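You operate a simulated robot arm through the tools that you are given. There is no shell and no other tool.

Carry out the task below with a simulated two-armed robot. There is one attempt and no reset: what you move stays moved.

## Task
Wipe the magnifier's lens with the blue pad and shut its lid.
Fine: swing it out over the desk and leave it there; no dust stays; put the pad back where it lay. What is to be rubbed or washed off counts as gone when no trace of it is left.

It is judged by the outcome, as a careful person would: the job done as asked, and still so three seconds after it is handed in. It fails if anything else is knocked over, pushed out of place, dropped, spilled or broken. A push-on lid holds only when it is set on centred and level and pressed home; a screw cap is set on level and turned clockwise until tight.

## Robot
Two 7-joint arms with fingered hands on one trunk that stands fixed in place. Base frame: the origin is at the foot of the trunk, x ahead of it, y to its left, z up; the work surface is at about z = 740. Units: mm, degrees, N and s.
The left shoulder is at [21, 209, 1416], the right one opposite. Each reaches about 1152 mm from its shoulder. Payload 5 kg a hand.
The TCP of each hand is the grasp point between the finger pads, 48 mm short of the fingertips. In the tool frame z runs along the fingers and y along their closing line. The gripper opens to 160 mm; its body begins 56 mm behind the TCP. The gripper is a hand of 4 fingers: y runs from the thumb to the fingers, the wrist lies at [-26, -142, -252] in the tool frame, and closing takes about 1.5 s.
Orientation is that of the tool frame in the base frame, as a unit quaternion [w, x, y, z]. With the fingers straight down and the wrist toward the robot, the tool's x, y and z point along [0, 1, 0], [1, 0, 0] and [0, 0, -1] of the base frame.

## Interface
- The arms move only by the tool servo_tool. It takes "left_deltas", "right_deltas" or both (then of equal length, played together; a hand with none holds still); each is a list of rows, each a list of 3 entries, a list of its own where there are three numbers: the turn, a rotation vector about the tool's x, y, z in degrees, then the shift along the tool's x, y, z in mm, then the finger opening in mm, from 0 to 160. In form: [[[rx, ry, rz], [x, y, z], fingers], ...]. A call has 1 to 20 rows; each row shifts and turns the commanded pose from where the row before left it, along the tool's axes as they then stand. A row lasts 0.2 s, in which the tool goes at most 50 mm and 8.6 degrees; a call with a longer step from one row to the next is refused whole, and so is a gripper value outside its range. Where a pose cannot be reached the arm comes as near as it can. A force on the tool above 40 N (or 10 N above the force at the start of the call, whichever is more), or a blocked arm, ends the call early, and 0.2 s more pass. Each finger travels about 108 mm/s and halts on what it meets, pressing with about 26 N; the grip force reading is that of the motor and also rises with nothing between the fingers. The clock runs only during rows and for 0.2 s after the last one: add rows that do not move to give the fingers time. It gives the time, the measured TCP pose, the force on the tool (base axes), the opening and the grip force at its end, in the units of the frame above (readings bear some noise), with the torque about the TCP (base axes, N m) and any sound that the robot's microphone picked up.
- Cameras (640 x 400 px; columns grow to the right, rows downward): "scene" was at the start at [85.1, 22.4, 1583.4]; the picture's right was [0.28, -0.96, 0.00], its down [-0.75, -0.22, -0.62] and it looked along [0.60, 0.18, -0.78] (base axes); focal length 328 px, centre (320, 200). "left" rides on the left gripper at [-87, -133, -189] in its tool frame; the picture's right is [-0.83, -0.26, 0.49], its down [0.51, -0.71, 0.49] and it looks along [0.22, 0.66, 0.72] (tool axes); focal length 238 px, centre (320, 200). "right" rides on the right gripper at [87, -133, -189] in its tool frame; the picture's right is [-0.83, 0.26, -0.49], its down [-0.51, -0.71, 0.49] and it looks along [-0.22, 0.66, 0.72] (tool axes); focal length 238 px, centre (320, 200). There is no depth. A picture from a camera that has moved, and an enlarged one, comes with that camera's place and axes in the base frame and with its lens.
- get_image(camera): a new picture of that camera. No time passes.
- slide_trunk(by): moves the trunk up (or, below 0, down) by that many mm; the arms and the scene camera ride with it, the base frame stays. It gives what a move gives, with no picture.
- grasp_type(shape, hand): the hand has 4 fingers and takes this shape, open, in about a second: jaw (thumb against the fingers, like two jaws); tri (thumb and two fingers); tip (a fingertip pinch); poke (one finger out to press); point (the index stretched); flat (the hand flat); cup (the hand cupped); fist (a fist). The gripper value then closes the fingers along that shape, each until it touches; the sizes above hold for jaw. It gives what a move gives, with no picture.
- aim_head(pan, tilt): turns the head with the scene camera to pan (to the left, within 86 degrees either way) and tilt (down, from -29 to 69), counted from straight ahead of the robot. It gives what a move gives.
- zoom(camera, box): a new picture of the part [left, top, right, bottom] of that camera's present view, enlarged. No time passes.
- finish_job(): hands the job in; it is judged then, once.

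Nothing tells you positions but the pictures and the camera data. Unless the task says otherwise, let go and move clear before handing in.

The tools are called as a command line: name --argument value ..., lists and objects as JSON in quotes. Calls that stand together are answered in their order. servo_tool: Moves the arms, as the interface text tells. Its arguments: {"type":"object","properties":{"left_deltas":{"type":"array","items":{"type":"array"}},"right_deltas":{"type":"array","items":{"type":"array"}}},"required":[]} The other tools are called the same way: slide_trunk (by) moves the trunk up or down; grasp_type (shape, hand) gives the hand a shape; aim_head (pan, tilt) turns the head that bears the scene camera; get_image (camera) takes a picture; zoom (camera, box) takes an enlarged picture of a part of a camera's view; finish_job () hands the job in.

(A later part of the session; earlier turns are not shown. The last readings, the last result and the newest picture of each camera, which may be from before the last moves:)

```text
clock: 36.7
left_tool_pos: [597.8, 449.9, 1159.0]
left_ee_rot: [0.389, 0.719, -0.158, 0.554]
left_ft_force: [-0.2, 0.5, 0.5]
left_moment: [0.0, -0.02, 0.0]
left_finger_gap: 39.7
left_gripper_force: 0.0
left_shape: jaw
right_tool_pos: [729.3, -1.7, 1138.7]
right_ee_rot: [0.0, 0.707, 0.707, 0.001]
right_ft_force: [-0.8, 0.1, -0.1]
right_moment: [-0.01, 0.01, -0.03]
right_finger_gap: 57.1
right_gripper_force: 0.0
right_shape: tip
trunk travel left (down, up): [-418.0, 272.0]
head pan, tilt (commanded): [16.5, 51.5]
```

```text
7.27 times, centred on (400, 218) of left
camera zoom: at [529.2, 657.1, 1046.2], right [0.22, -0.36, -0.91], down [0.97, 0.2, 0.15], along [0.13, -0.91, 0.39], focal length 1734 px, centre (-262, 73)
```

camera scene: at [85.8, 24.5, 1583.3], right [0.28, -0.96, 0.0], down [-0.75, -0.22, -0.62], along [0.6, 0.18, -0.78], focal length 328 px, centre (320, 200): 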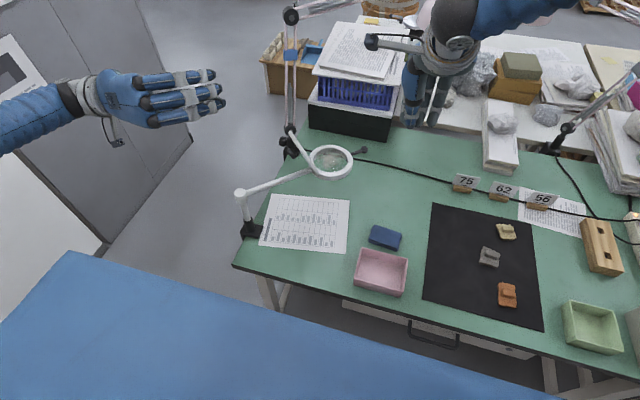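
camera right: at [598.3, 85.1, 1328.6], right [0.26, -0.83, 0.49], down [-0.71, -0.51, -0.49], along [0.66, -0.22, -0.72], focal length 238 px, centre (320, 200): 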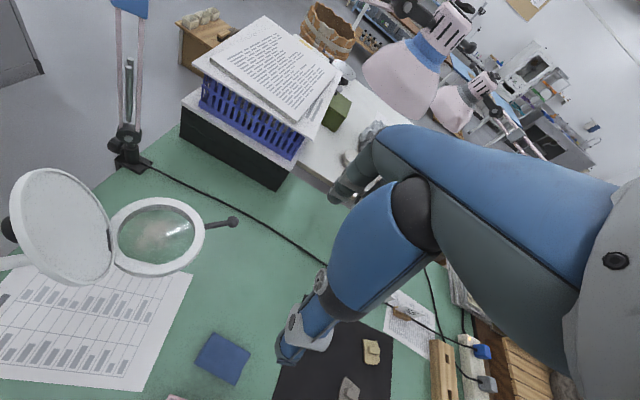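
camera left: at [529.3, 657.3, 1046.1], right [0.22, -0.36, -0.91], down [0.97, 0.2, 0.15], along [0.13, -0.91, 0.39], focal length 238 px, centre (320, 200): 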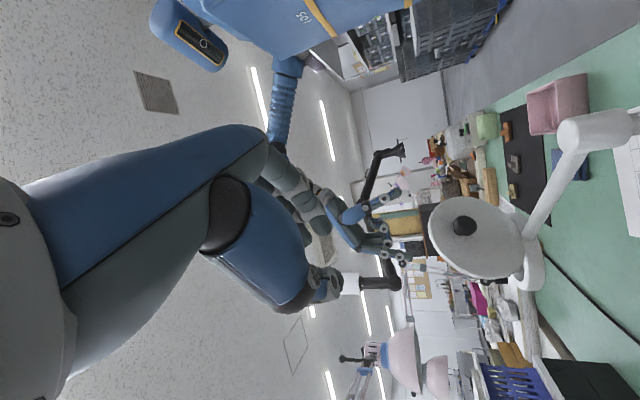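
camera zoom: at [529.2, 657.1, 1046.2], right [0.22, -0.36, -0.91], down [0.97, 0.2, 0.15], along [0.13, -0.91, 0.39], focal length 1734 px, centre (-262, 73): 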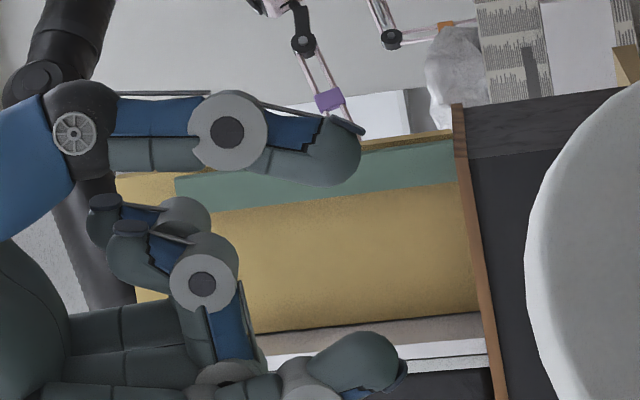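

Thumb and index tips turn out level within a few mm in world height. I compare with "tri" and "jaw" at the pad's width before choosing.

grasp_type --hand "right" --shape "tri"

servo_tool --right_deltas '[[[0, 0, 0], [0, 0, 0], 130], [[0, 0, 0], [0, 0, 0], 100], [[0, 0, 0], [0, 0, 0], 75], [[0, 0, 0], [0, 0, 0], 56], [[0, 0, 0], [0, 0, 0], 56]]'

zoom --camera "left" --box '[340, 180, 440, 260]'

zoom --camera "scene" --box '[380, 50, 480, 150]'

get_image --camera "right"

```text
clock: 37.6
left_tool_pos: [598.6, 451.1, 1160.3]
left_ee_rot: [0.389, 0.719, -0.158, 0.553]
left_ft_force: [0.2, -0.3, 0.6]
left_moment: [0.01, 0.0, -0.01]
left_finger_gap: 39.6
left_gripper_force: 0.1
left_shape: jaw
right_tool_pos: [730.2, -2.1, 1139.0]
right_ee_rot: [0.0, 0.707, 0.707, 0.0]
right_ft_force: [-0.3, 0.4, -0.7]
right_moment: [-0.03, 0.01, 0.01]
right_finger_gap: 159.5
right_gripper_force: 0.0
right_shape: tri
trunk travel left (down, up): [-418.0, 272.0]
head pan, tilt (commanded): [16.5, 51.5]
```

```text
clock: 38.8
left_tool_pos: [598.2, 449.9, 1159.5]
left_ee_rot: [0.388, 0.719, -0.158, 0.554]
left_ft_force: [0.2, 0.1, -0.4]
left_moment: [-0.02, 0.01, 0.01]
left_finger_gap: 39.4
left_gripper_force: 0.1
left_shape: jaw
right_tool_pos: [731.5, 0.2, 1137.9]
right_ee_rot: [0.001, 0.707, 0.707, -0.001]
right_ft_force: [-0.3, 0.4, 0.1]
right_moment: [0.01, 0.01, -0.01]
right_finger_gap: 56.6
right_gripper_force: 0.0
right_shape: tri
trunk travel left (down, up): [-418.0, 272.0]
head pan, tilt (commanded): [16.5, 51.5]
```

```text
5.00 times, centred on (390, 220) of left
camera zoom: at [529.2, 657.2, 1046.2], right [0.22, -0.36, -0.91], down [0.97, 0.2, 0.15], along [0.13, -0.91, 0.39], focal length 1192 px, centre (-30, 100)
```

zoom: 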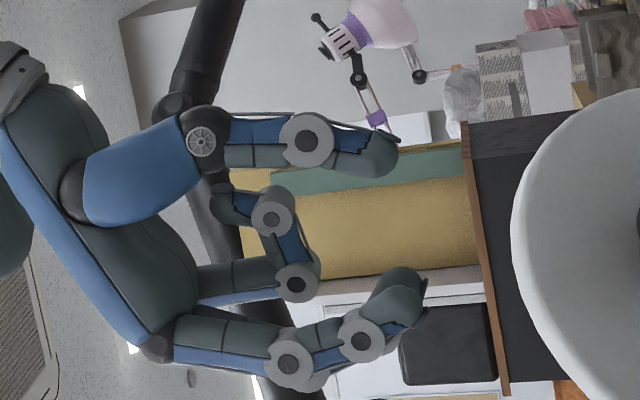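

```text
4.00 times, centred on (430, 100) of scene
camera zoom: at [85.1, 22.4, 1583.4], right [0.28, -0.96, 0.0], down [-0.75, -0.22, -0.62], along [0.6, 0.18, -0.78], focal length 1312 px, centre (-120, 600)
```

zoom: 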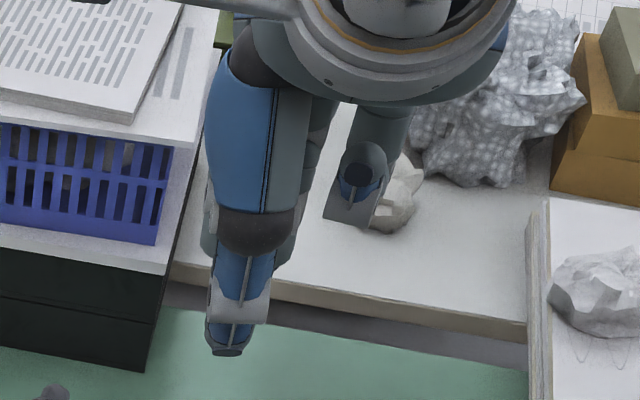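

```text
taken
camera right: at [598.2, 85.0, 1328.7], right [0.26, -0.83, 0.49], down [-0.71, -0.51, -0.49], along [0.66, -0.22, -0.72], focal length 238 px, centre (320, 200)
```

right: 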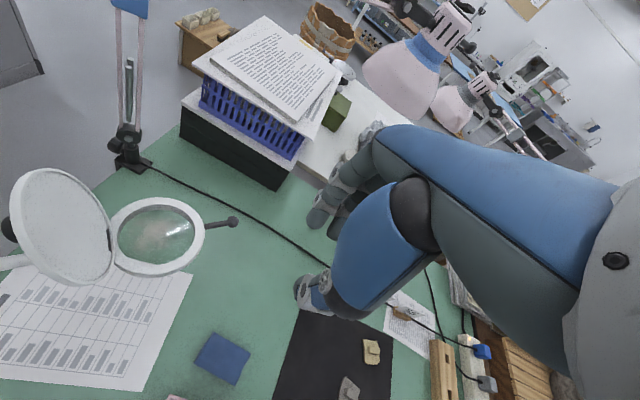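

Tri has the thumb between two close fingers, a firmer hold. I need the lens recess measured better, so I zoom hard on the ring from both cameras.

zoom --camera "scene" --box '[308, 142, 356, 172]'

zoom --camera "right" --box '[105, 190, 215, 280]'

zoom --camera "left" --box '[480, 160, 580, 320]'

```text
13.33 times, centred on (332, 157) of scene
camera zoom: at [85.1, 22.4, 1583.4], right [0.28, -0.96, 0.0], down [-0.75, -0.22, -0.62], along [0.6, 0.18, -0.78], focal length 4372 px, centre (160, 773)
```

zoom: 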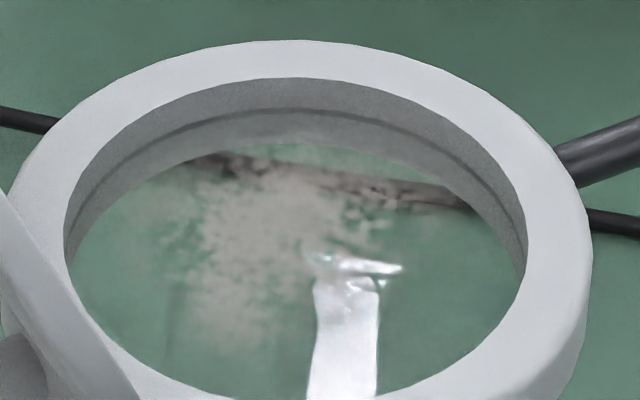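

```text
4.44 times, centred on (160, 235) of right
camera zoom: at [598.2, 85.0, 1328.7], right [0.26, -0.83, 0.49], down [-0.71, -0.51, -0.49], along [0.66, -0.22, -0.72], focal length 1059 px, centre (1031, 44)
```

zoom: 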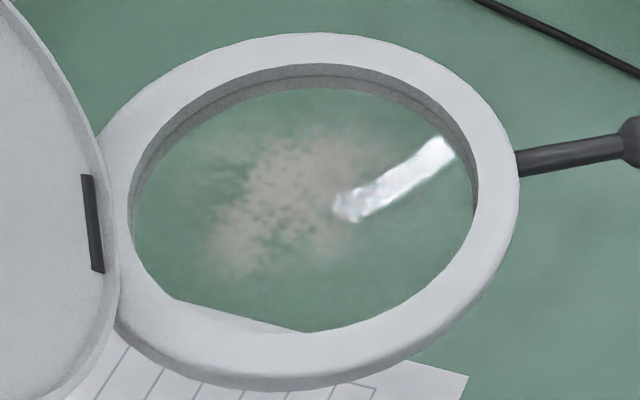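

```text
2.50 times, centred on (530, 240) of left
camera zoom: at [529.2, 657.2, 1046.2], right [0.22, -0.36, -0.91], down [0.97, 0.2, 0.15], along [0.13, -0.91, 0.39], focal length 596 px, centre (-205, 100)
```

zoom: 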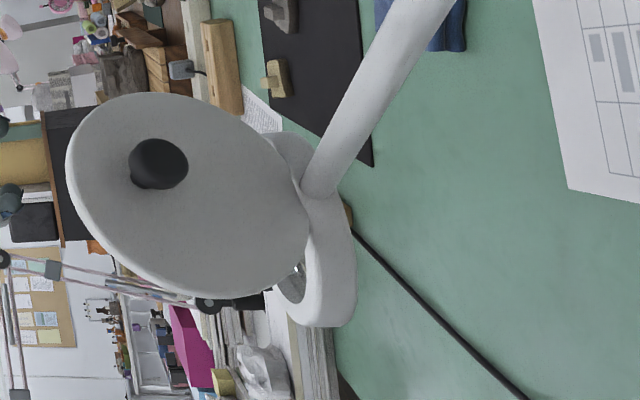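

Geometry now: ring inner radius ≈49 mm, lens ≈10 mm below its top, so the 86×56 pad has to be used tilted, wiping with its short edge. Left hand can do that best at this arm angle; I'll untwist the left hand and park the right one aside.

servo_tool --left_deltas '[[[2.98, -7.42, 0], [0, 0, 0], 40], [[2.98, -7.42, 0], [0, 0, 0], 40], [[2.98, -7.42, 0], [0, 0, 0], 40], [[2.98, -7.42, 0], [0, 0, 0], 40], [[2.98, -7.42, 0], [0, 0, 0], 40], [[2.98, -7.42, 0], [0, 0, 0], 40], [[2.98, -7.42, 0], [0, 0, 0], 40], [[2.98, -7.42, 0], [0, 0, 0], 40], [[2.98, -7.42, 0], [0, 0, 0], 40], [[2.98, -7.42, 0], [0, 0, 0], 40], [[1.75, -4.36, 0], [0, 0, 0], 40], [[0, 0, 0], [0, 0, 0], 40]]' --right_deltas '[[[0, 0, 0], [-35, -10, 0], 56], [[0, 0, 0], [-35, -10, 0], 56], [[0, 0, 0], [-35, -10, 0], 56], [[0, 0, 0], [-35, -10, 0], 56], [[0, 0, 0], [-35, -10, 0], 56], [[0, 0, 0], [-35, -10, 0], 56], [[0, 0, 0], [-35, -10, 0], 56], [[0, 0, 0], [-35, -10, 0], 56], [[0, 0, 0], [0, 0, 0], 56], [[0, 0, 0], [0, 0, 0], 56], [[0, 0, 0], [0, 0, 0], 56], [[0, 0, 0], [0, 0, 0], 56]]'

get_image --camera "scene"

```text
clock: 41.4
left_tool_pos: [593.7, 451.2, 1161.7]
left_ee_rot: [0.008, 0.975, -0.22, -0.001]
left_ft_force: [-0.2, 0.2, 0.4]
left_moment: [-0.02, -0.02, 0.01]
left_finger_gap: 39.5
left_gripper_force: 0.1
left_shape: jaw
right_tool_pos: [650.6, -279.5, 1140.3]
right_ee_rot: [0.0, 0.707, 0.707, 0.0]
right_ft_force: [1.0, 0.1, -1.0]
right_moment: [-0.05, 0.01, -0.01]
right_finger_gap: 56.3
right_gripper_force: 0.2
right_shape: tri
trunk travel left (down, up): [-418.0, 272.0]
head pan, tilt (commanded): [16.5, 51.5]
```

```text
taken
camera scene: at [84.9, 23.1, 1583.4], right [0.28, -0.96, 0.0], down [-0.75, -0.22, -0.62], along [0.6, 0.18, -0.78], focal length 328 px, centre (320, 200)
```

scene: 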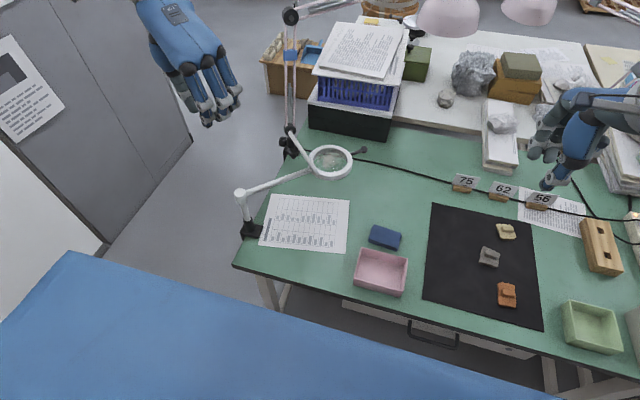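

Left hand points down again. I turn it so the closing line matches the pad's short side, and set it to "tri".

servo_tool --left_deltas '[[[0, 0, -8.35], [0, 0, 0], 60], [[0, 0, -8.35], [0, 0, 0], 80], [[0, 0, -8.35], [0, 0, 0], 100], [[0, 0, -8.35], [0, 0, 0], 120], [[0, 0, -8.35], [0, 0, 0], 140], [[0, 0, -8.35], [0, 0, 0], 150], [[0, 0, -8.35], [0, 0, 0], 150], [[0, 0, -8.35], [0, 0, 0], 150], [[0, 0, -8.35], [0, 0, 0], 150], [[0, 0, -8.35], [0, 0, 0], 150], [[0, 0, -8.35], [0, 0, 0], 150], [[0, 0, -8.35], [0, 0, 0], 150], [[0, 0, -8.35], [0, 0, 0], 150], [[0, 0, 0], [0, 0, 0], 150]]'

grasp_type --hand "left" --shape "tri"

get_image --camera "scene"

```text
clock: 44.4
left_tool_pos: [594.2, 450.8, 1159.2]
left_ee_rot: [0.005, 0.748, 0.664, -0.007]
left_ft_force: [-0.5, 0.7, 0.1]
left_moment: [-0.07, -0.01, -0.05]
left_finger_gap: 149.7
left_gripper_force: 0.0
left_shape: jaw
right_tool_pos: [650.3, -279.0, 1140.8]
right_ee_rot: [0.0, 0.707, 0.707, -0.001]
right_ft_force: [0.7, 0.4, 0.1]
right_moment: [-0.07, 0.02, 0.02]
right_finger_gap: 56.3
right_gripper_force: 0.0
right_shape: tri
trunk travel left (down, up): [-418.0, 272.0]
head pan, tilt (commanded): [16.5, 51.5]
```

```text
clock: 45.3
left_tool_pos: [595.2, 449.7, 1159.7]
left_ee_rot: [0.005, 0.748, 0.663, -0.007]
left_ft_force: [0.4, -0.1, 0.1]
left_moment: [0.0, 0.04, 0.01]
left_finger_gap: 159.4
left_gripper_force: 0.0
left_shape: tri
right_tool_pos: [650.7, -279.3, 1139.3]
right_ee_rot: [0.0, 0.708, 0.707, -0.001]
right_ft_force: [-0.3, -1.2, -0.2]
right_moment: [-0.01, -0.01, -0.02]
right_finger_gap: 56.5
right_gripper_force: 0.1
right_shape: tri
trunk travel left (down, up): [-418.0, 272.0]
head pan, tilt (commanded): [16.5, 51.5]
```

```text
taken
camera scene: at [85.1, 22.0, 1583.4], right [0.28, -0.96, 0.0], down [-0.75, -0.22, -0.62], along [0.6, 0.18, -0.78], focal length 328 px, centre (320, 200)
```

scene: 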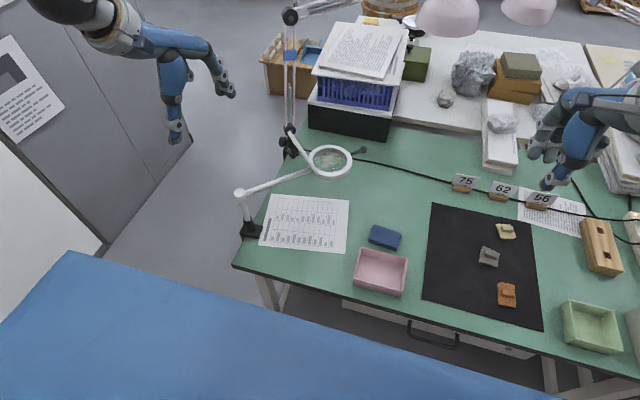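

Orientation is right. I move the left hand high over the magnifier to above the pad.

servo_tool --left_deltas '[[[0, 0.96, 0], [0, 0, 0], 140], [[0, 0, 0], [-41.5, 8.9, 0], 120], [[0, 0, 0], [-41.5, 8.9, 0], 100], [[0, 0, 0], [-41.5, 8.9, 0], 80], [[0, 0, 0], [-41.5, 8.9, 0], 80], [[0, 0, 0], [-41.5, 8.9, 0], 80], [[0, 0, 0], [-41.5, 8.9, 0], 80], [[0, 0, 0], [-41.5, 8.9, 0], 80], [[0, 0, 0], [-41.5, 8.9, 0], 80], [[0, 0, 0], [-41.5, 8.9, 0], 80], [[0, 0, 0], [-41.5, 8.9, 0], 80], [[0, 0, 0], [-41.5, 8.9, 0], 80], [[0, 0, 0], [0, 0, 45], 80], [[0, 0, 0], [0, 0, 45], 80], [[0, 0, 0], [0, 0, 45], 80], [[0, 0, 0], [0, 0, 45], 80], [[0, 0, 0], [0, 0, 0], 80]]'

get_image --camera "scene"

get_image --camera "left"

get_image --camera "right"

```text
clock: 48.9
left_tool_pos: [635.6, -15.4, 977.4]
left_ee_rot: [-0.001, 0.748, 0.663, 0.0]
left_ft_force: [-0.7, 1.0, 0.4]
left_moment: [0.01, -0.07, 0.05]
left_finger_gap: 80.0
left_gripper_force: 0.1
left_shape: tri
right_tool_pos: [649.4, -280.5, 1140.3]
right_ee_rot: [0.0, 0.707, 0.707, 0.0]
right_ft_force: [0.0, 0.0, -0.8]
right_moment: [-0.02, -0.07, -0.01]
right_finger_gap: 56.5
right_gripper_force: 0.0
right_shape: tri
trunk travel left (down, up): [-418.0, 272.0]
head pan, tilt (commanded): [16.5, 51.5]
```

```text
taken
camera scene: at [83.7, 21.7, 1583.6], right [0.28, -0.96, 0.0], down [-0.75, -0.22, -0.62], along [0.6, 0.18, -0.78], focal length 328 px, centre (320, 200)
```

scene: 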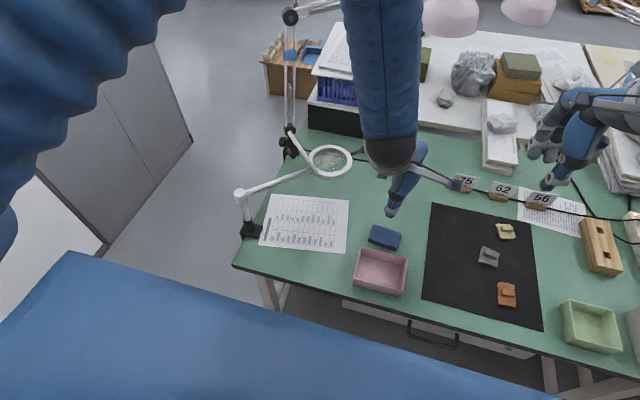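

```text
taken
camera left: at [494.2, -85.8, 1168.1], right [-0.36, -0.8, -0.49], down [-0.64, 0.59, -0.49], along [0.68, 0.14, -0.72], focal length 238 px, centre (320, 200)
```

left: 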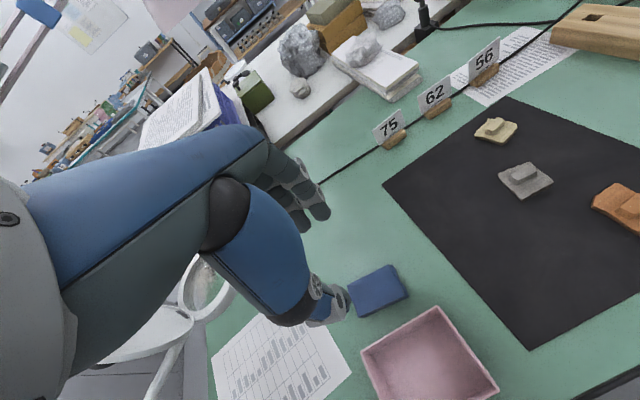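

```text
taken
camera right: at [517.6, -193.8, 1330.4], right [0.26, -0.83, 0.49], down [-0.71, -0.51, -0.49], along [0.66, -0.22, -0.72], focal length 238 px, centre (320, 200)
```

right: 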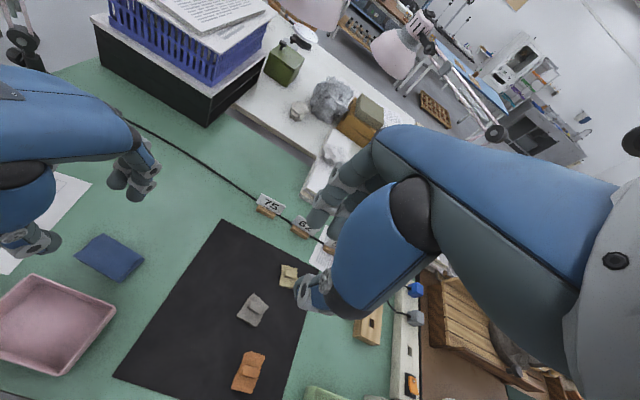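

The hand is above the pad. I zoom from the right and left cameras to fine-tune the pad position under the fingers.

zoom --camera "right" --box '[0, 200, 180, 320]'

zoom --camera "left" --box '[280, 220, 480, 360]'

zoom --camera "scene" --box '[340, 130, 450, 300]'

```text
3.33 times, centred on (90, 260) of right
camera zoom: at [517.6, -193.8, 1330.4], right [0.26, -0.83, 0.49], down [-0.71, -0.51, -0.49], along [0.66, -0.22, -0.72], focal length 794 px, centre (1087, 0)
```

zoom: 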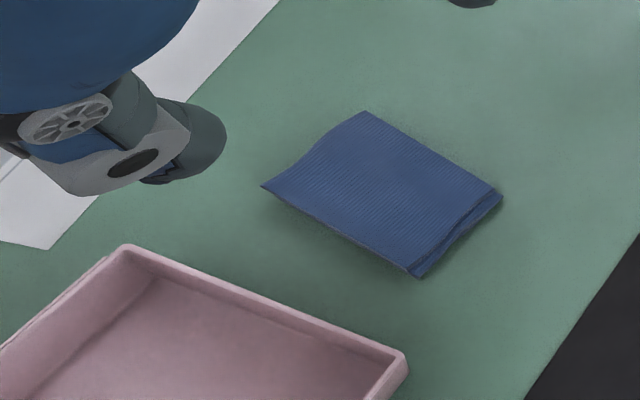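

```text
2.86 times, centred on (380, 290) of left
camera zoom: at [494.2, -85.8, 1168.1], right [-0.36, -0.8, -0.49], down [-0.64, 0.59, -0.49], along [0.68, 0.14, -0.72], focal length 681 px, centre (149, -57)
```

zoom: 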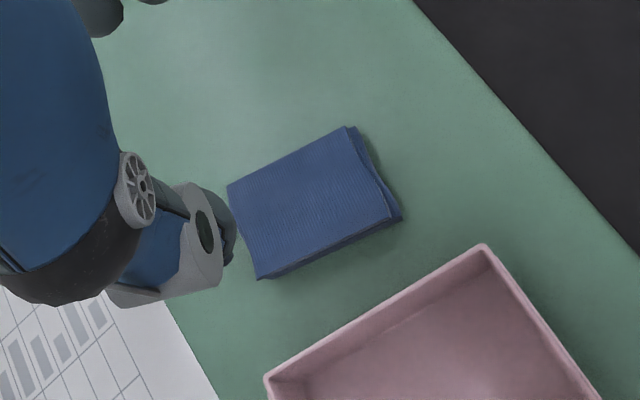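

```text
2.35 times, centred on (395, 215) of scene
camera zoom: at [83.7, 21.7, 1583.6], right [0.28, -0.96, 0.0], down [-0.75, -0.22, -0.62], along [0.6, 0.18, -0.78], focal length 772 px, centre (144, 165)
```

zoom: 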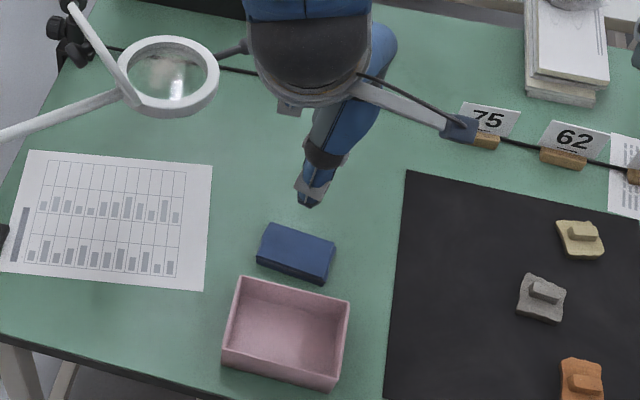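

Refined pad centre is about (639, −13), 84×56 mm. I adjust and lower to just above the pad.

servo_tool --left_deltas '[[[0, 0, 0], [2.4, 2.9, 40], 80], [[0, 0, 0], [0, 0, 40], 78], [[0, 0, 0], [0, 0, 40], 76], [[0, 0, 0], [0, 0, 25], 76], [[0, 0, 0], [0, 0, 0], 76]]'

zoom --camera "right" --box '[0, 180, 180, 320]'

zoom --camera "left" --box '[260, 200, 480, 360]'

zoom --camera "scene" --box '[340, 170, 450, 300]'

```text
clock: 50.1
left_tool_pos: [640.5, -14.7, 832.7]
left_ee_rot: [0.0, 0.749, 0.663, -0.001]
left_ft_force: [1.0, 1.1, 0.5]
left_moment: [-0.01, -0.02, -0.03]
left_finger_gap: 76.6
left_gripper_force: 0.0
left_shape: tri
right_tool_pos: [649.7, -280.6, 1142.0]
right_ee_rot: [0.0, 0.707, 0.707, 0.0]
right_ft_force: [0.4, 0.3, -0.4]
right_moment: [0.02, -0.01, 0.0]
right_finger_gap: 56.4
right_gripper_force: 0.1
right_shape: tri
trunk travel left (down, up): [-418.0, 272.0]
head pan, tilt (commanded): [16.5, 51.5]
```

```text
2.86 times, centred on (90, 250) of right
camera zoom: at [518.4, -193.7, 1330.1], right [0.26, -0.83, 0.49], down [-0.71, -0.51, -0.49], along [0.66, -0.22, -0.72], focal length 681 px, centre (977, 57)
```

zoom: 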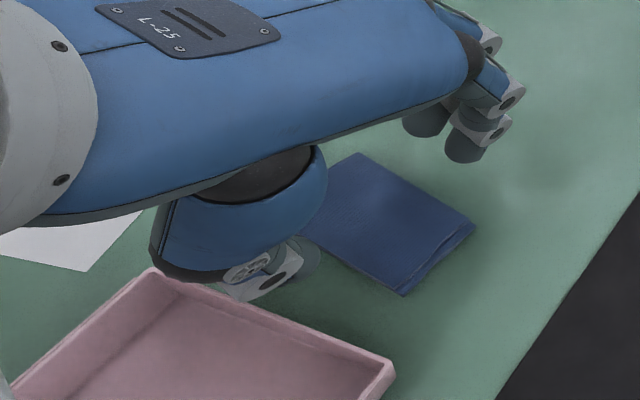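

```text
2.50 times, centred on (370, 280) of left
camera zoom: at [499.1, -84.1, 1023.0], right [-0.36, -0.8, -0.49], down [-0.64, 0.59, -0.49], along [0.68, 0.14, -0.72], focal length 596 px, centre (195, 0)
```

zoom: 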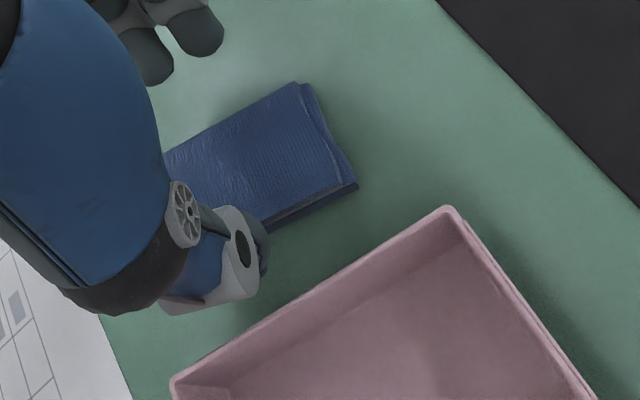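

```text
3.08 times, centred on (395, 235) of scene
camera zoom: at [84.7, 21.8, 1583.5], right [0.28, -0.96, 0.0], down [-0.75, -0.22, -0.62], along [0.6, 0.18, -0.78], focal length 1009 px, centre (89, 92)
```

zoom: 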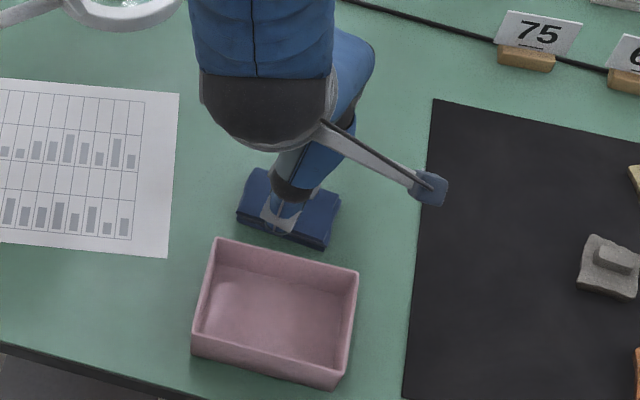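

Alignment looks good. I lower the fingertips to just above the desk and close on the pad.

servo_tool --left_deltas '[[[0, 0, 0], [0, 0, 14], 76], [[0, 0, 0], [0, 0, 14], 76], [[0, 0, 0], [-1, -1, 12], 76], [[0, 0, 0], [0, 0, 0], 68], [[0, 0, 0], [0, 0, 0], 60], [[0, 0, 0], [0, 0, 0], 54], [[0, 0, 0], [0, 0, 0], 48], [[0, 0, 0], [0, 0, 0], 42], [[0, 0, 0], [0, 0, 0], 40], [[0, 0, 0], [0, 0, 0], 40]]'

zoom --camera "right" --box '[0, 180, 180, 320]'

zoom --camera "left" --box '[260, 200, 480, 360]'

zoom --camera "scene" --box '[340, 170, 450, 300]'

```text
clock: 52.3
left_tool_pos: [639.1, -14.9, 794.0]
left_ee_rot: [0.0, 0.748, 0.664, -0.001]
left_ft_force: [0.1, -0.2, -0.7]
left_moment: [-0.01, 0.03, 0.03]
left_finger_gap: 54.5
left_gripper_force: 25.7
left_shape: tri
right_tool_pos: [652.2, -279.4, 1139.2]
right_ee_rot: [0.0, 0.707, 0.707, 0.0]
right_ft_force: [0.2, 0.6, 0.0]
right_moment: [-0.02, 0.03, 0.0]
right_finger_gap: 56.4
right_gripper_force: 0.0
right_shape: tri
trunk travel left (down, up): [-418.0, 272.0]
head pan, tilt (commanded): [16.5, 51.5]
```

```text
2.86 times, centred on (90, 250) of right
camera zoom: at [518.9, -193.7, 1329.8], right [0.26, -0.83, 0.49], down [-0.71, -0.51, -0.49], along [0.66, -0.22, -0.72], focal length 681 px, centre (977, 57)
```

zoom: 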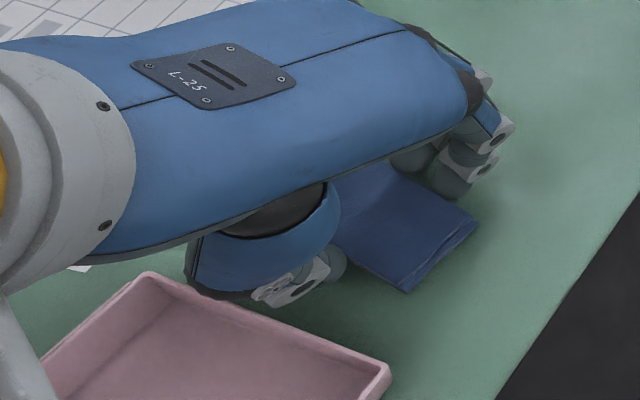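

```text
2.50 times, centred on (370, 280) of left
camera zoom: at [496.7, -83.9, 984.2], right [-0.36, -0.8, -0.49], down [-0.64, 0.59, -0.49], along [0.68, 0.14, -0.72], focal length 596 px, centre (195, 0)
```

zoom: 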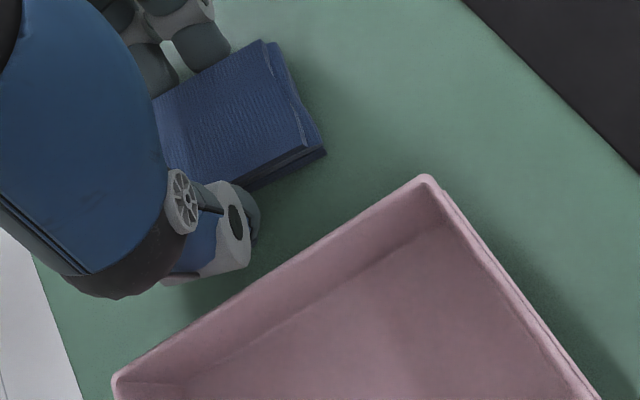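

```text
3.08 times, centred on (395, 235) of scene
camera zoom: at [85.2, 21.8, 1583.4], right [0.28, -0.96, 0.0], down [-0.75, -0.22, -0.62], along [0.6, 0.18, -0.78], focal length 1009 px, centre (89, 92)
```

zoom: 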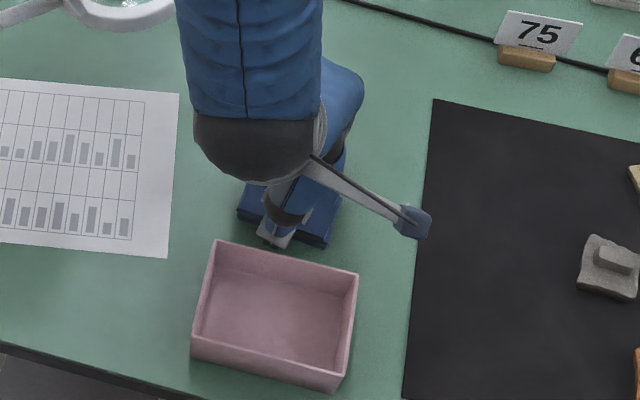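

The pad is gripped but perhaps near its top edge. I re-open slightly, go 4 mm lower and close again for a deeper hold.

servo_tool --left_deltas '[[[0, 0, 0], [0, 0, 0], 62], [[0, 0, 0], [0, 0, 0], 68], [[0, 0, 0], [0, 0, 2.5], 68], [[0, 0, 0], [0, 0, 2], 68], [[0, 0, 0], [0, 0, 0], 60], [[0, 0, 0], [0, 0, 0], 52], [[0, 0, 0], [0, 0, 0], 44], [[0, 0, 0], [0, 0, 0], 38], [[0, 0, 0], [0, 0, 0], 38], [[0, 0, 0], [0, 0, 0], 38]]'

servo_tool --left_deltas '[[[0, 0, 0], [0, 0, -10], 38], [[0, 0, 0], [0, 0, -15], 38], [[0, 0, 0], [0, 0, -20], 38], [[0, 0, 0], [0, 0, 0], 38]]'

zoom --camera "right" --box '[0, 160, 180, 300]'

zoom --camera "left" --box '[260, 180, 480, 340]'

```text
clock: 54.5
left_tool_pos: [637.4, -14.1, 790.5]
left_ee_rot: [-0.001, 0.748, 0.664, -0.001]
left_ft_force: [-1.0, 0.6, 9.1]
left_moment: [0.07, 0.54, -0.03]
left_finger_gap: 56.4
left_gripper_force: 25.7
left_shape: tri
right_tool_pos: [649.6, -279.2, 1140.4]
right_ee_rot: [0.0, 0.707, 0.707, 0.0]
right_ft_force: [-0.2, -0.6, -0.4]
right_moment: [-0.01, -0.04, 0.03]
right_finger_gap: 56.6
right_gripper_force: 0.0
right_shape: tri
trunk travel left (down, up): [-418.0, 272.0]
head pan, tilt (commanded): [16.5, 51.5]
```

```text
clock: 55.5
left_tool_pos: [637.6, -14.4, 833.8]
left_ee_rot: [-0.001, 0.748, 0.664, -0.002]
left_ft_force: [-0.5, 1.1, 0.4]
left_moment: [0.01, 0.04, 0.0]
left_finger_gap: 56.0
left_gripper_force: 26.0
left_shape: tri
right_tool_pos: [651.1, -281.2, 1140.1]
right_ee_rot: [0.0, 0.707, 0.707, 0.001]
right_ft_force: [0.9, -0.2, -0.9]
right_moment: [-0.01, -0.01, -0.07]
right_finger_gap: 56.6
right_gripper_force: 0.0
right_shape: tri
trunk travel left (down, up): [-418.0, 272.0]
head pan, tilt (commanded): [16.5, 51.5]
```

```text
2.86 times, centred on (90, 230) of right
camera zoom: at [519.1, -193.6, 1329.7], right [0.26, -0.83, 0.49], down [-0.71, -0.51, -0.49], along [0.66, -0.22, -0.72], focal length 681 px, centre (977, 114)
```

zoom: 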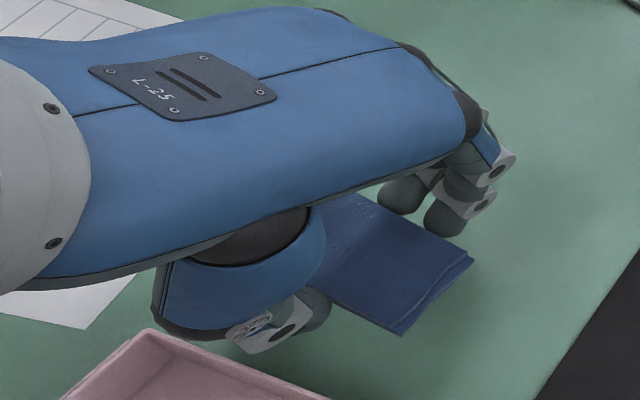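

```text
2.50 times, centred on (370, 260) of left
camera zoom: at [497.3, -84.8, 1023.6], right [-0.36, -0.8, -0.49], down [-0.64, 0.59, -0.49], along [0.68, 0.14, -0.72], focal length 596 px, centre (195, 50)
```

zoom: 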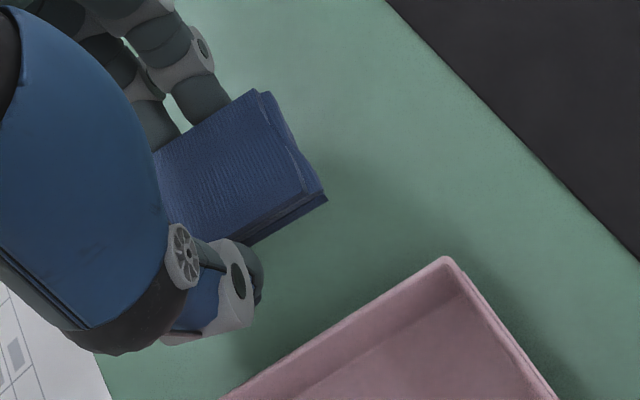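

The pad is lifted cleanly. I raise it, turn it to the magnifier's axes and bring it high above the lens; meanwhile the right hand is readied to hold the handle steady.

servo_tool --left_deltas '[[[0, 0, 0], [0, 0, -43], 38], [[0, 0, 0], [0, 0, -43], 38], [[0, 0, 0], [0, 0, -43], 38], [[0, 0, 0], [0, 0, -43], 38], [[0, 0, 0], [0, 0, -43], 38], [[0, 0, 0], [0, 0, -43], 38], [[0, 0, 8.12], [0, 0, 0], 38], [[0, 0, 8.12], [0, 0, 0], 38], [[0, 0, 8.12], [0, 0, 0], 38], [[0, 0, 8.12], [0, 0, 0], 38], [[0, 0, 8.12], [0, 0, 0], 38], [[0, 0, 0], [41.1, -16.2, 0], 38], [[0, 0, 0], [41.1, -16.2, 0], 38], [[0, 0, 0], [41.1, -16.2, 0], 38], [[0, 0, 0], [41.1, -16.2, 0], 38], [[0, 0, 0], [41.1, -16.2, 0], 38], [[0, 0, 0], [0, 0, 0], 38]]'

grasp_type --hand "right" --shape "tip"

get_image --camera "scene"

get_image --camera "left"

get_image --camera "right"

```text
clock: 59.1
left_tool_pos: [738.9, 184.1, 1091.9]
left_ee_rot: [-0.002, 0.932, 0.362, -0.001]
left_ft_force: [0.4, -1.0, 0.4]
left_moment: [0.08, -0.03, 0.02]
left_finger_gap: 55.7
left_gripper_force: 25.5
left_shape: tri
right_tool_pos: [650.0, -282.8, 1140.4]
right_ee_rot: [0.0, 0.707, 0.707, 0.0]
right_ft_force: [0.8, -1.0, -0.3]
right_moment: [0.09, -0.02, 0.01]
right_finger_gap: 56.1
right_gripper_force: 0.1
right_shape: tri
trunk travel left (down, up): [-418.0, 272.0]
head pan, tilt (commanded): [16.5, 51.5]
```

```text
clock: 60.0
left_tool_pos: [738.8, 185.0, 1091.1]
left_ee_rot: [0.0, 0.932, 0.362, -0.001]
left_ft_force: [-0.7, -0.3, -1.9]
left_moment: [0.01, 0.04, -0.02]
left_finger_gap: 55.8
left_gripper_force: 26.1
left_shape: tri
right_tool_pos: [650.8, -280.8, 1140.9]
right_ee_rot: [0.001, 0.707, 0.707, -0.001]
right_ft_force: [-0.1, 0.5, -0.1]
right_moment: [-0.02, 0.02, -0.02]
right_finger_gap: 159.3
right_gripper_force: 0.0
right_shape: tip
trunk travel left (down, up): [-418.0, 272.0]
head pan, tilt (commanded): [16.5, 51.5]
```

```text
taken
camera scene: at [85.3, 22.0, 1583.4], right [0.28, -0.96, 0.0], down [-0.75, -0.22, -0.62], along [0.6, 0.18, -0.78], focal length 328 px, centre (320, 200)
```

scene: 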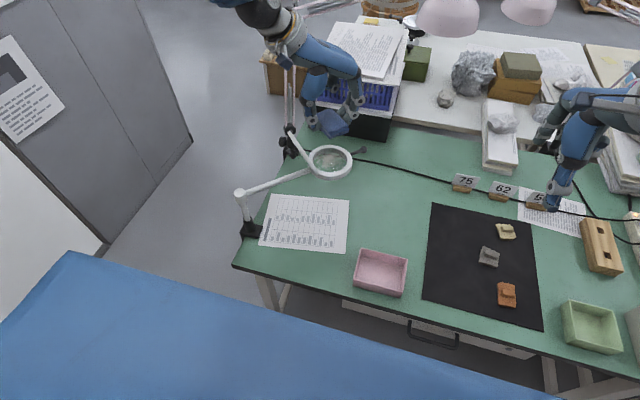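

```text
taken
camera left: at [584.9, 225.3, 1281.5], right [-0.79, -0.37, -0.48], down [-0.11, 0.86, -0.49], along [0.6, -0.34, -0.72], focal length 238 px, centre (320, 200)
```

left: 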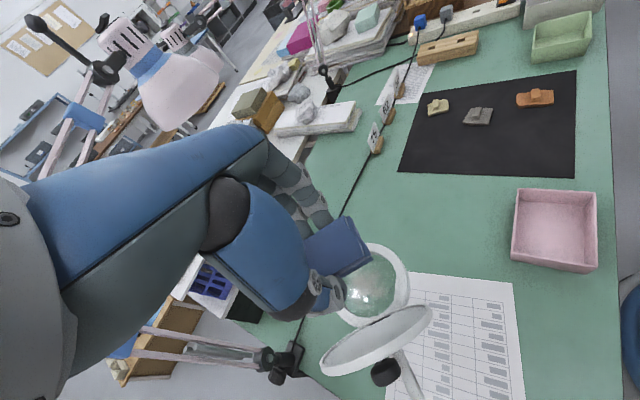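

```text
taken
camera right: at [518.9, -193.5, 1329.8], right [0.26, -0.83, 0.49], down [-0.71, -0.51, -0.49], along [0.66, -0.22, -0.72], focal length 238 px, centre (320, 200)
```

right: 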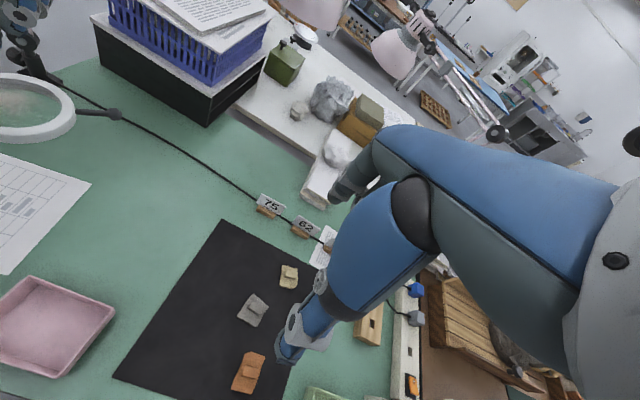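

Both hands are ready. I look at the lens and dust from the left camera.

zoom --camera "left" --box '[290, 210, 450, 350]'

zoom --camera "scene" --box '[270, 50, 390, 190]'

```text
2.86 times, centred on (370, 280) of left
camera zoom: at [584.9, 225.3, 1281.5], right [-0.79, -0.37, -0.48], down [-0.11, 0.86, -0.49], along [0.6, -0.34, -0.72], focal length 681 px, centre (177, -29)
```

zoom: 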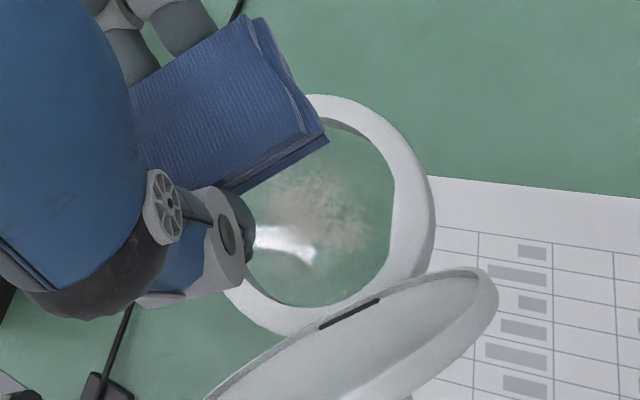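

```text
2.86 times, centred on (330, 120) of scene
camera zoom: at [85.3, 22.0, 1583.4], right [0.28, -0.96, 0.0], down [-0.75, -0.22, -0.62], along [0.6, 0.18, -0.78], focal length 937 px, centre (291, 429)
```

zoom: 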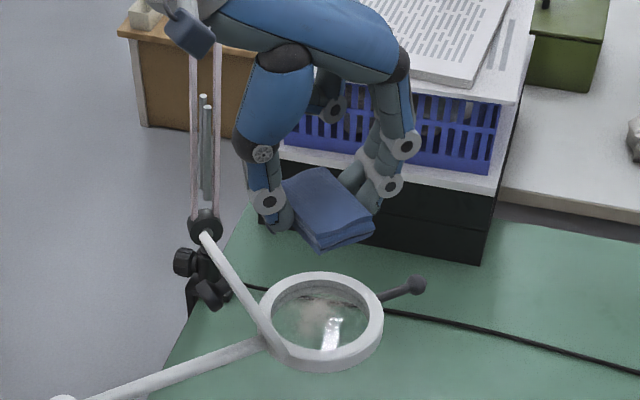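

The grip on the pad is firm and level. I raise the left hand a little and bring the right hand (tip shape, turned to span the handle) over the magnifier's handle.

servo_tool --left_deltas '[[[0, 0, 0], [0, 0, -30], 38], [[0, 0, 0], [0, 0, -30], 38], [[0, 0, 0], [0, 0, -20], 38], [[0, 0, 0], [0, 0, 0], 38], [[0, 0, 0], [0, 0, 0], 38], [[0, 0, 0], [0, 0, 0], 38], [[0, 0, 0], [0, 0, 0], 38], [[0, 0, 0], [0, 0, 0], 38], [[0, 0, 0], [0, 0, 0], 38], [[0, 0, 0], [0, 0, 0], 38], [[0, 0, 0], [0, 0, 0], 38], [[0, 0, 0], [0, 0, 0], 38], [[0, 0, 0], [0, 0, 0], 38], [[0, 0, 0], [0, 0, 0], 38], [[0, 0, 0], [0, 0, 0], 38], [[0, 0, 0], [0, 0, 0], 38], [[0, 0, 0], [0, 0, 0], 38]]' --right_deltas '[[[0, 0, -7.27], [0, 0, 0], 130], [[0, 0, -7.27], [0, 0, 0], 100], [[0, 0, -7.27], [0, 0, 0], 70], [[0, 0, -7.27], [0, 0, 0], 60], [[0, 0, -7.27], [0, 0, 0], 60], [[0, 0, -7.27], [0, 0, 0], 60], [[0, 0, 0], [17.7, 38.7, 8.1], 60], [[0, 0, 0], [17.7, 38.7, 8.1], 60], [[0, 0, 0], [17.7, 38.7, 8.1], 60], [[0, 0, 0], [17.7, 38.7, 8.1], 60], [[0, 0, 0], [17.7, 38.7, 8.1], 60], [[0, 0, 0], [17.7, 38.7, 8.1], 60], [[0, 0, 0], [17.7, 38.7, 8.1], 60], [[0, 0, 0], [17.7, 38.7, 8.1], 60], [[0, 0, 0], [17.7, 38.7, 8.1], 60], [[0, 0, 0], [17.7, 38.7, 8.1], 60], [[0, 0, 0], [0, 0, 0], 60]]'

get_image --camera "scene"

get_image --camera "right"

get_image --camera "left"

```text
clock: 63.8
left_tool_pos: [738.8, 189.6, 1172.3]
left_ee_rot: [-0.001, 0.931, 0.365, 0.001]
left_ft_force: [-4.8, 10.0, 3.3]
left_moment: [-0.25, -0.29, 0.37]
left_finger_gap: 54.6
left_gripper_force: 26.2
left_shape: tri
right_tool_pos: [812.1, 104.9, 1056.1]
right_ee_rot: [-0.001, 0.396, 0.918, -0.002]
right_ft_force: [3.9, -10.0, -3.7]
right_moment: [1.01, 0.47, -0.08]
right_finger_gap: 60.7
right_gripper_force: 0.2
right_shape: tip
trunk travel left (down, up): [-418.0, 272.0]
head pan, tilt (commanded): [16.5, 51.5]
stopped in row 17 (right hand): the force on the tool passed its limit at 42 N (the readings are from after the stop); the commanded pose is now the measured one
```

```text
taken
camera scene: at [85.3, 22.6, 1583.4], right [0.28, -0.96, 0.0], down [-0.75, -0.22, -0.62], along [0.6, 0.18, -0.78], focal length 328 px, centre (320, 200)
```

scene: 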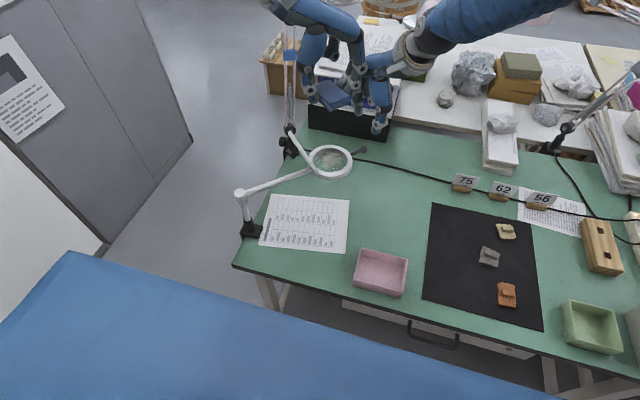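

```text
taken
camera right: at [656.7, 78.0, 1246.0], right [0.76, -0.43, 0.49], down [-0.17, -0.86, -0.49], along [0.62, 0.29, -0.73], focal length 238 px, centre (320, 200)
```

right: 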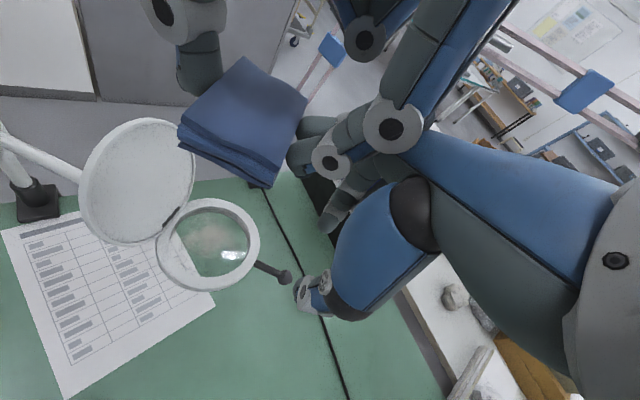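

```text
taken
camera left: at [585.5, 227.8, 1362.3], right [-0.79, -0.38, -0.49], down [-0.11, 0.86, -0.49], along [0.61, -0.33, -0.72], focal length 238 px, centre (320, 200)
```

left: 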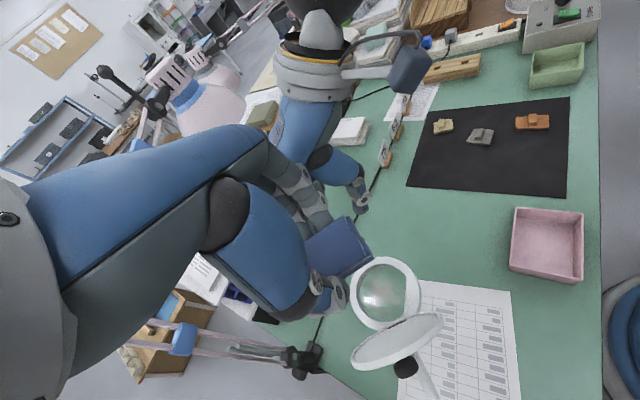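

The two hands touched while close together. I back the right hand off right away and check that the pad is still held well.

servo_tool --right_deltas '[[[0, 0, 0], [-15, -5, 0], 60], [[0, 0, 0], [-20, -10, 0], 60], [[0, 0, 0], [-10, -20, 0], 60], [[0, 0, 0], [0, 0, 0], 60]]'

get_image --camera "right"

zoom --camera "scene" --box '[270, 20, 420, 190]'

zoom --camera "left" --box '[260, 180, 440, 330]'

```text
clock: 64.8
left_tool_pos: [740.4, 189.5, 1172.3]
left_ee_rot: [0.0, 0.931, 0.364, 0.0]
left_ft_force: [0.2, 0.0, -1.2]
left_moment: [-0.11, 0.01, 0.02]
left_finger_gap: 54.7
left_gripper_force: 26.3
left_shape: tri
right_tool_pos: [817.2, 50.0, 1056.1]
right_ee_rot: [0.0, 0.396, 0.918, -0.003]
right_ft_force: [0.1, 0.4, 0.1]
right_moment: [-0.04, 0.03, 0.02]
right_finger_gap: 60.9
right_gripper_force: 0.1
right_shape: tip
trunk travel left (down, up): [-418.0, 272.0]
head pan, tilt (commanded): [16.5, 51.5]
```

```text
taken
camera right: at [661.7, 21.5, 1247.1], right [0.76, -0.43, 0.49], down [-0.17, -0.86, -0.49], along [0.62, 0.29, -0.73], focal length 238 px, centre (320, 200)
```

right: 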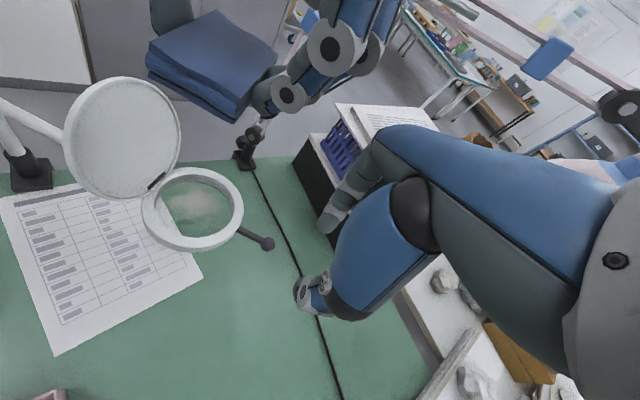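

```text
2.35 times, centred on (345, 105) of scene
camera zoom: at [85.9, 23.0, 1583.3], right [0.28, -0.96, 0.0], down [-0.75, -0.22, -0.62], along [0.6, 0.18, -0.78], focal length 772 px, centre (261, 424)
```

zoom: 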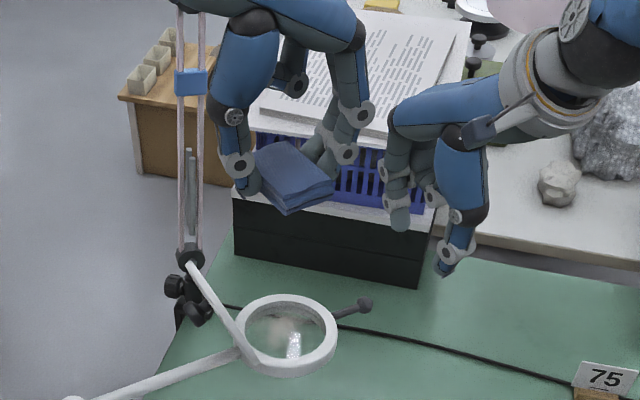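

```text
2.67 times, centred on (350, 255) of left
camera zoom: at [585.9, 227.4, 1362.1], right [-0.79, -0.38, -0.49], down [-0.11, 0.86, -0.49], along [0.61, -0.33, -0.72], focal length 636 px, centre (240, 53)
```

zoom: 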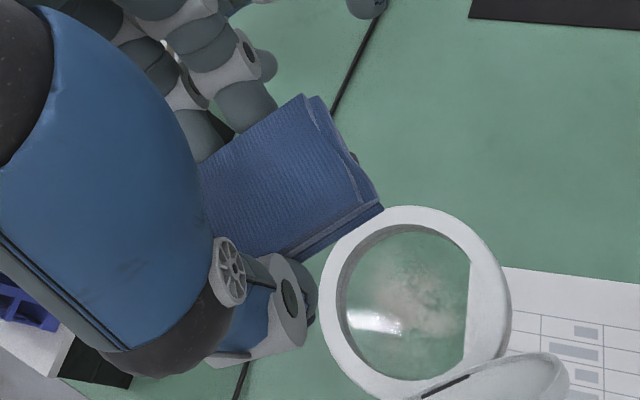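

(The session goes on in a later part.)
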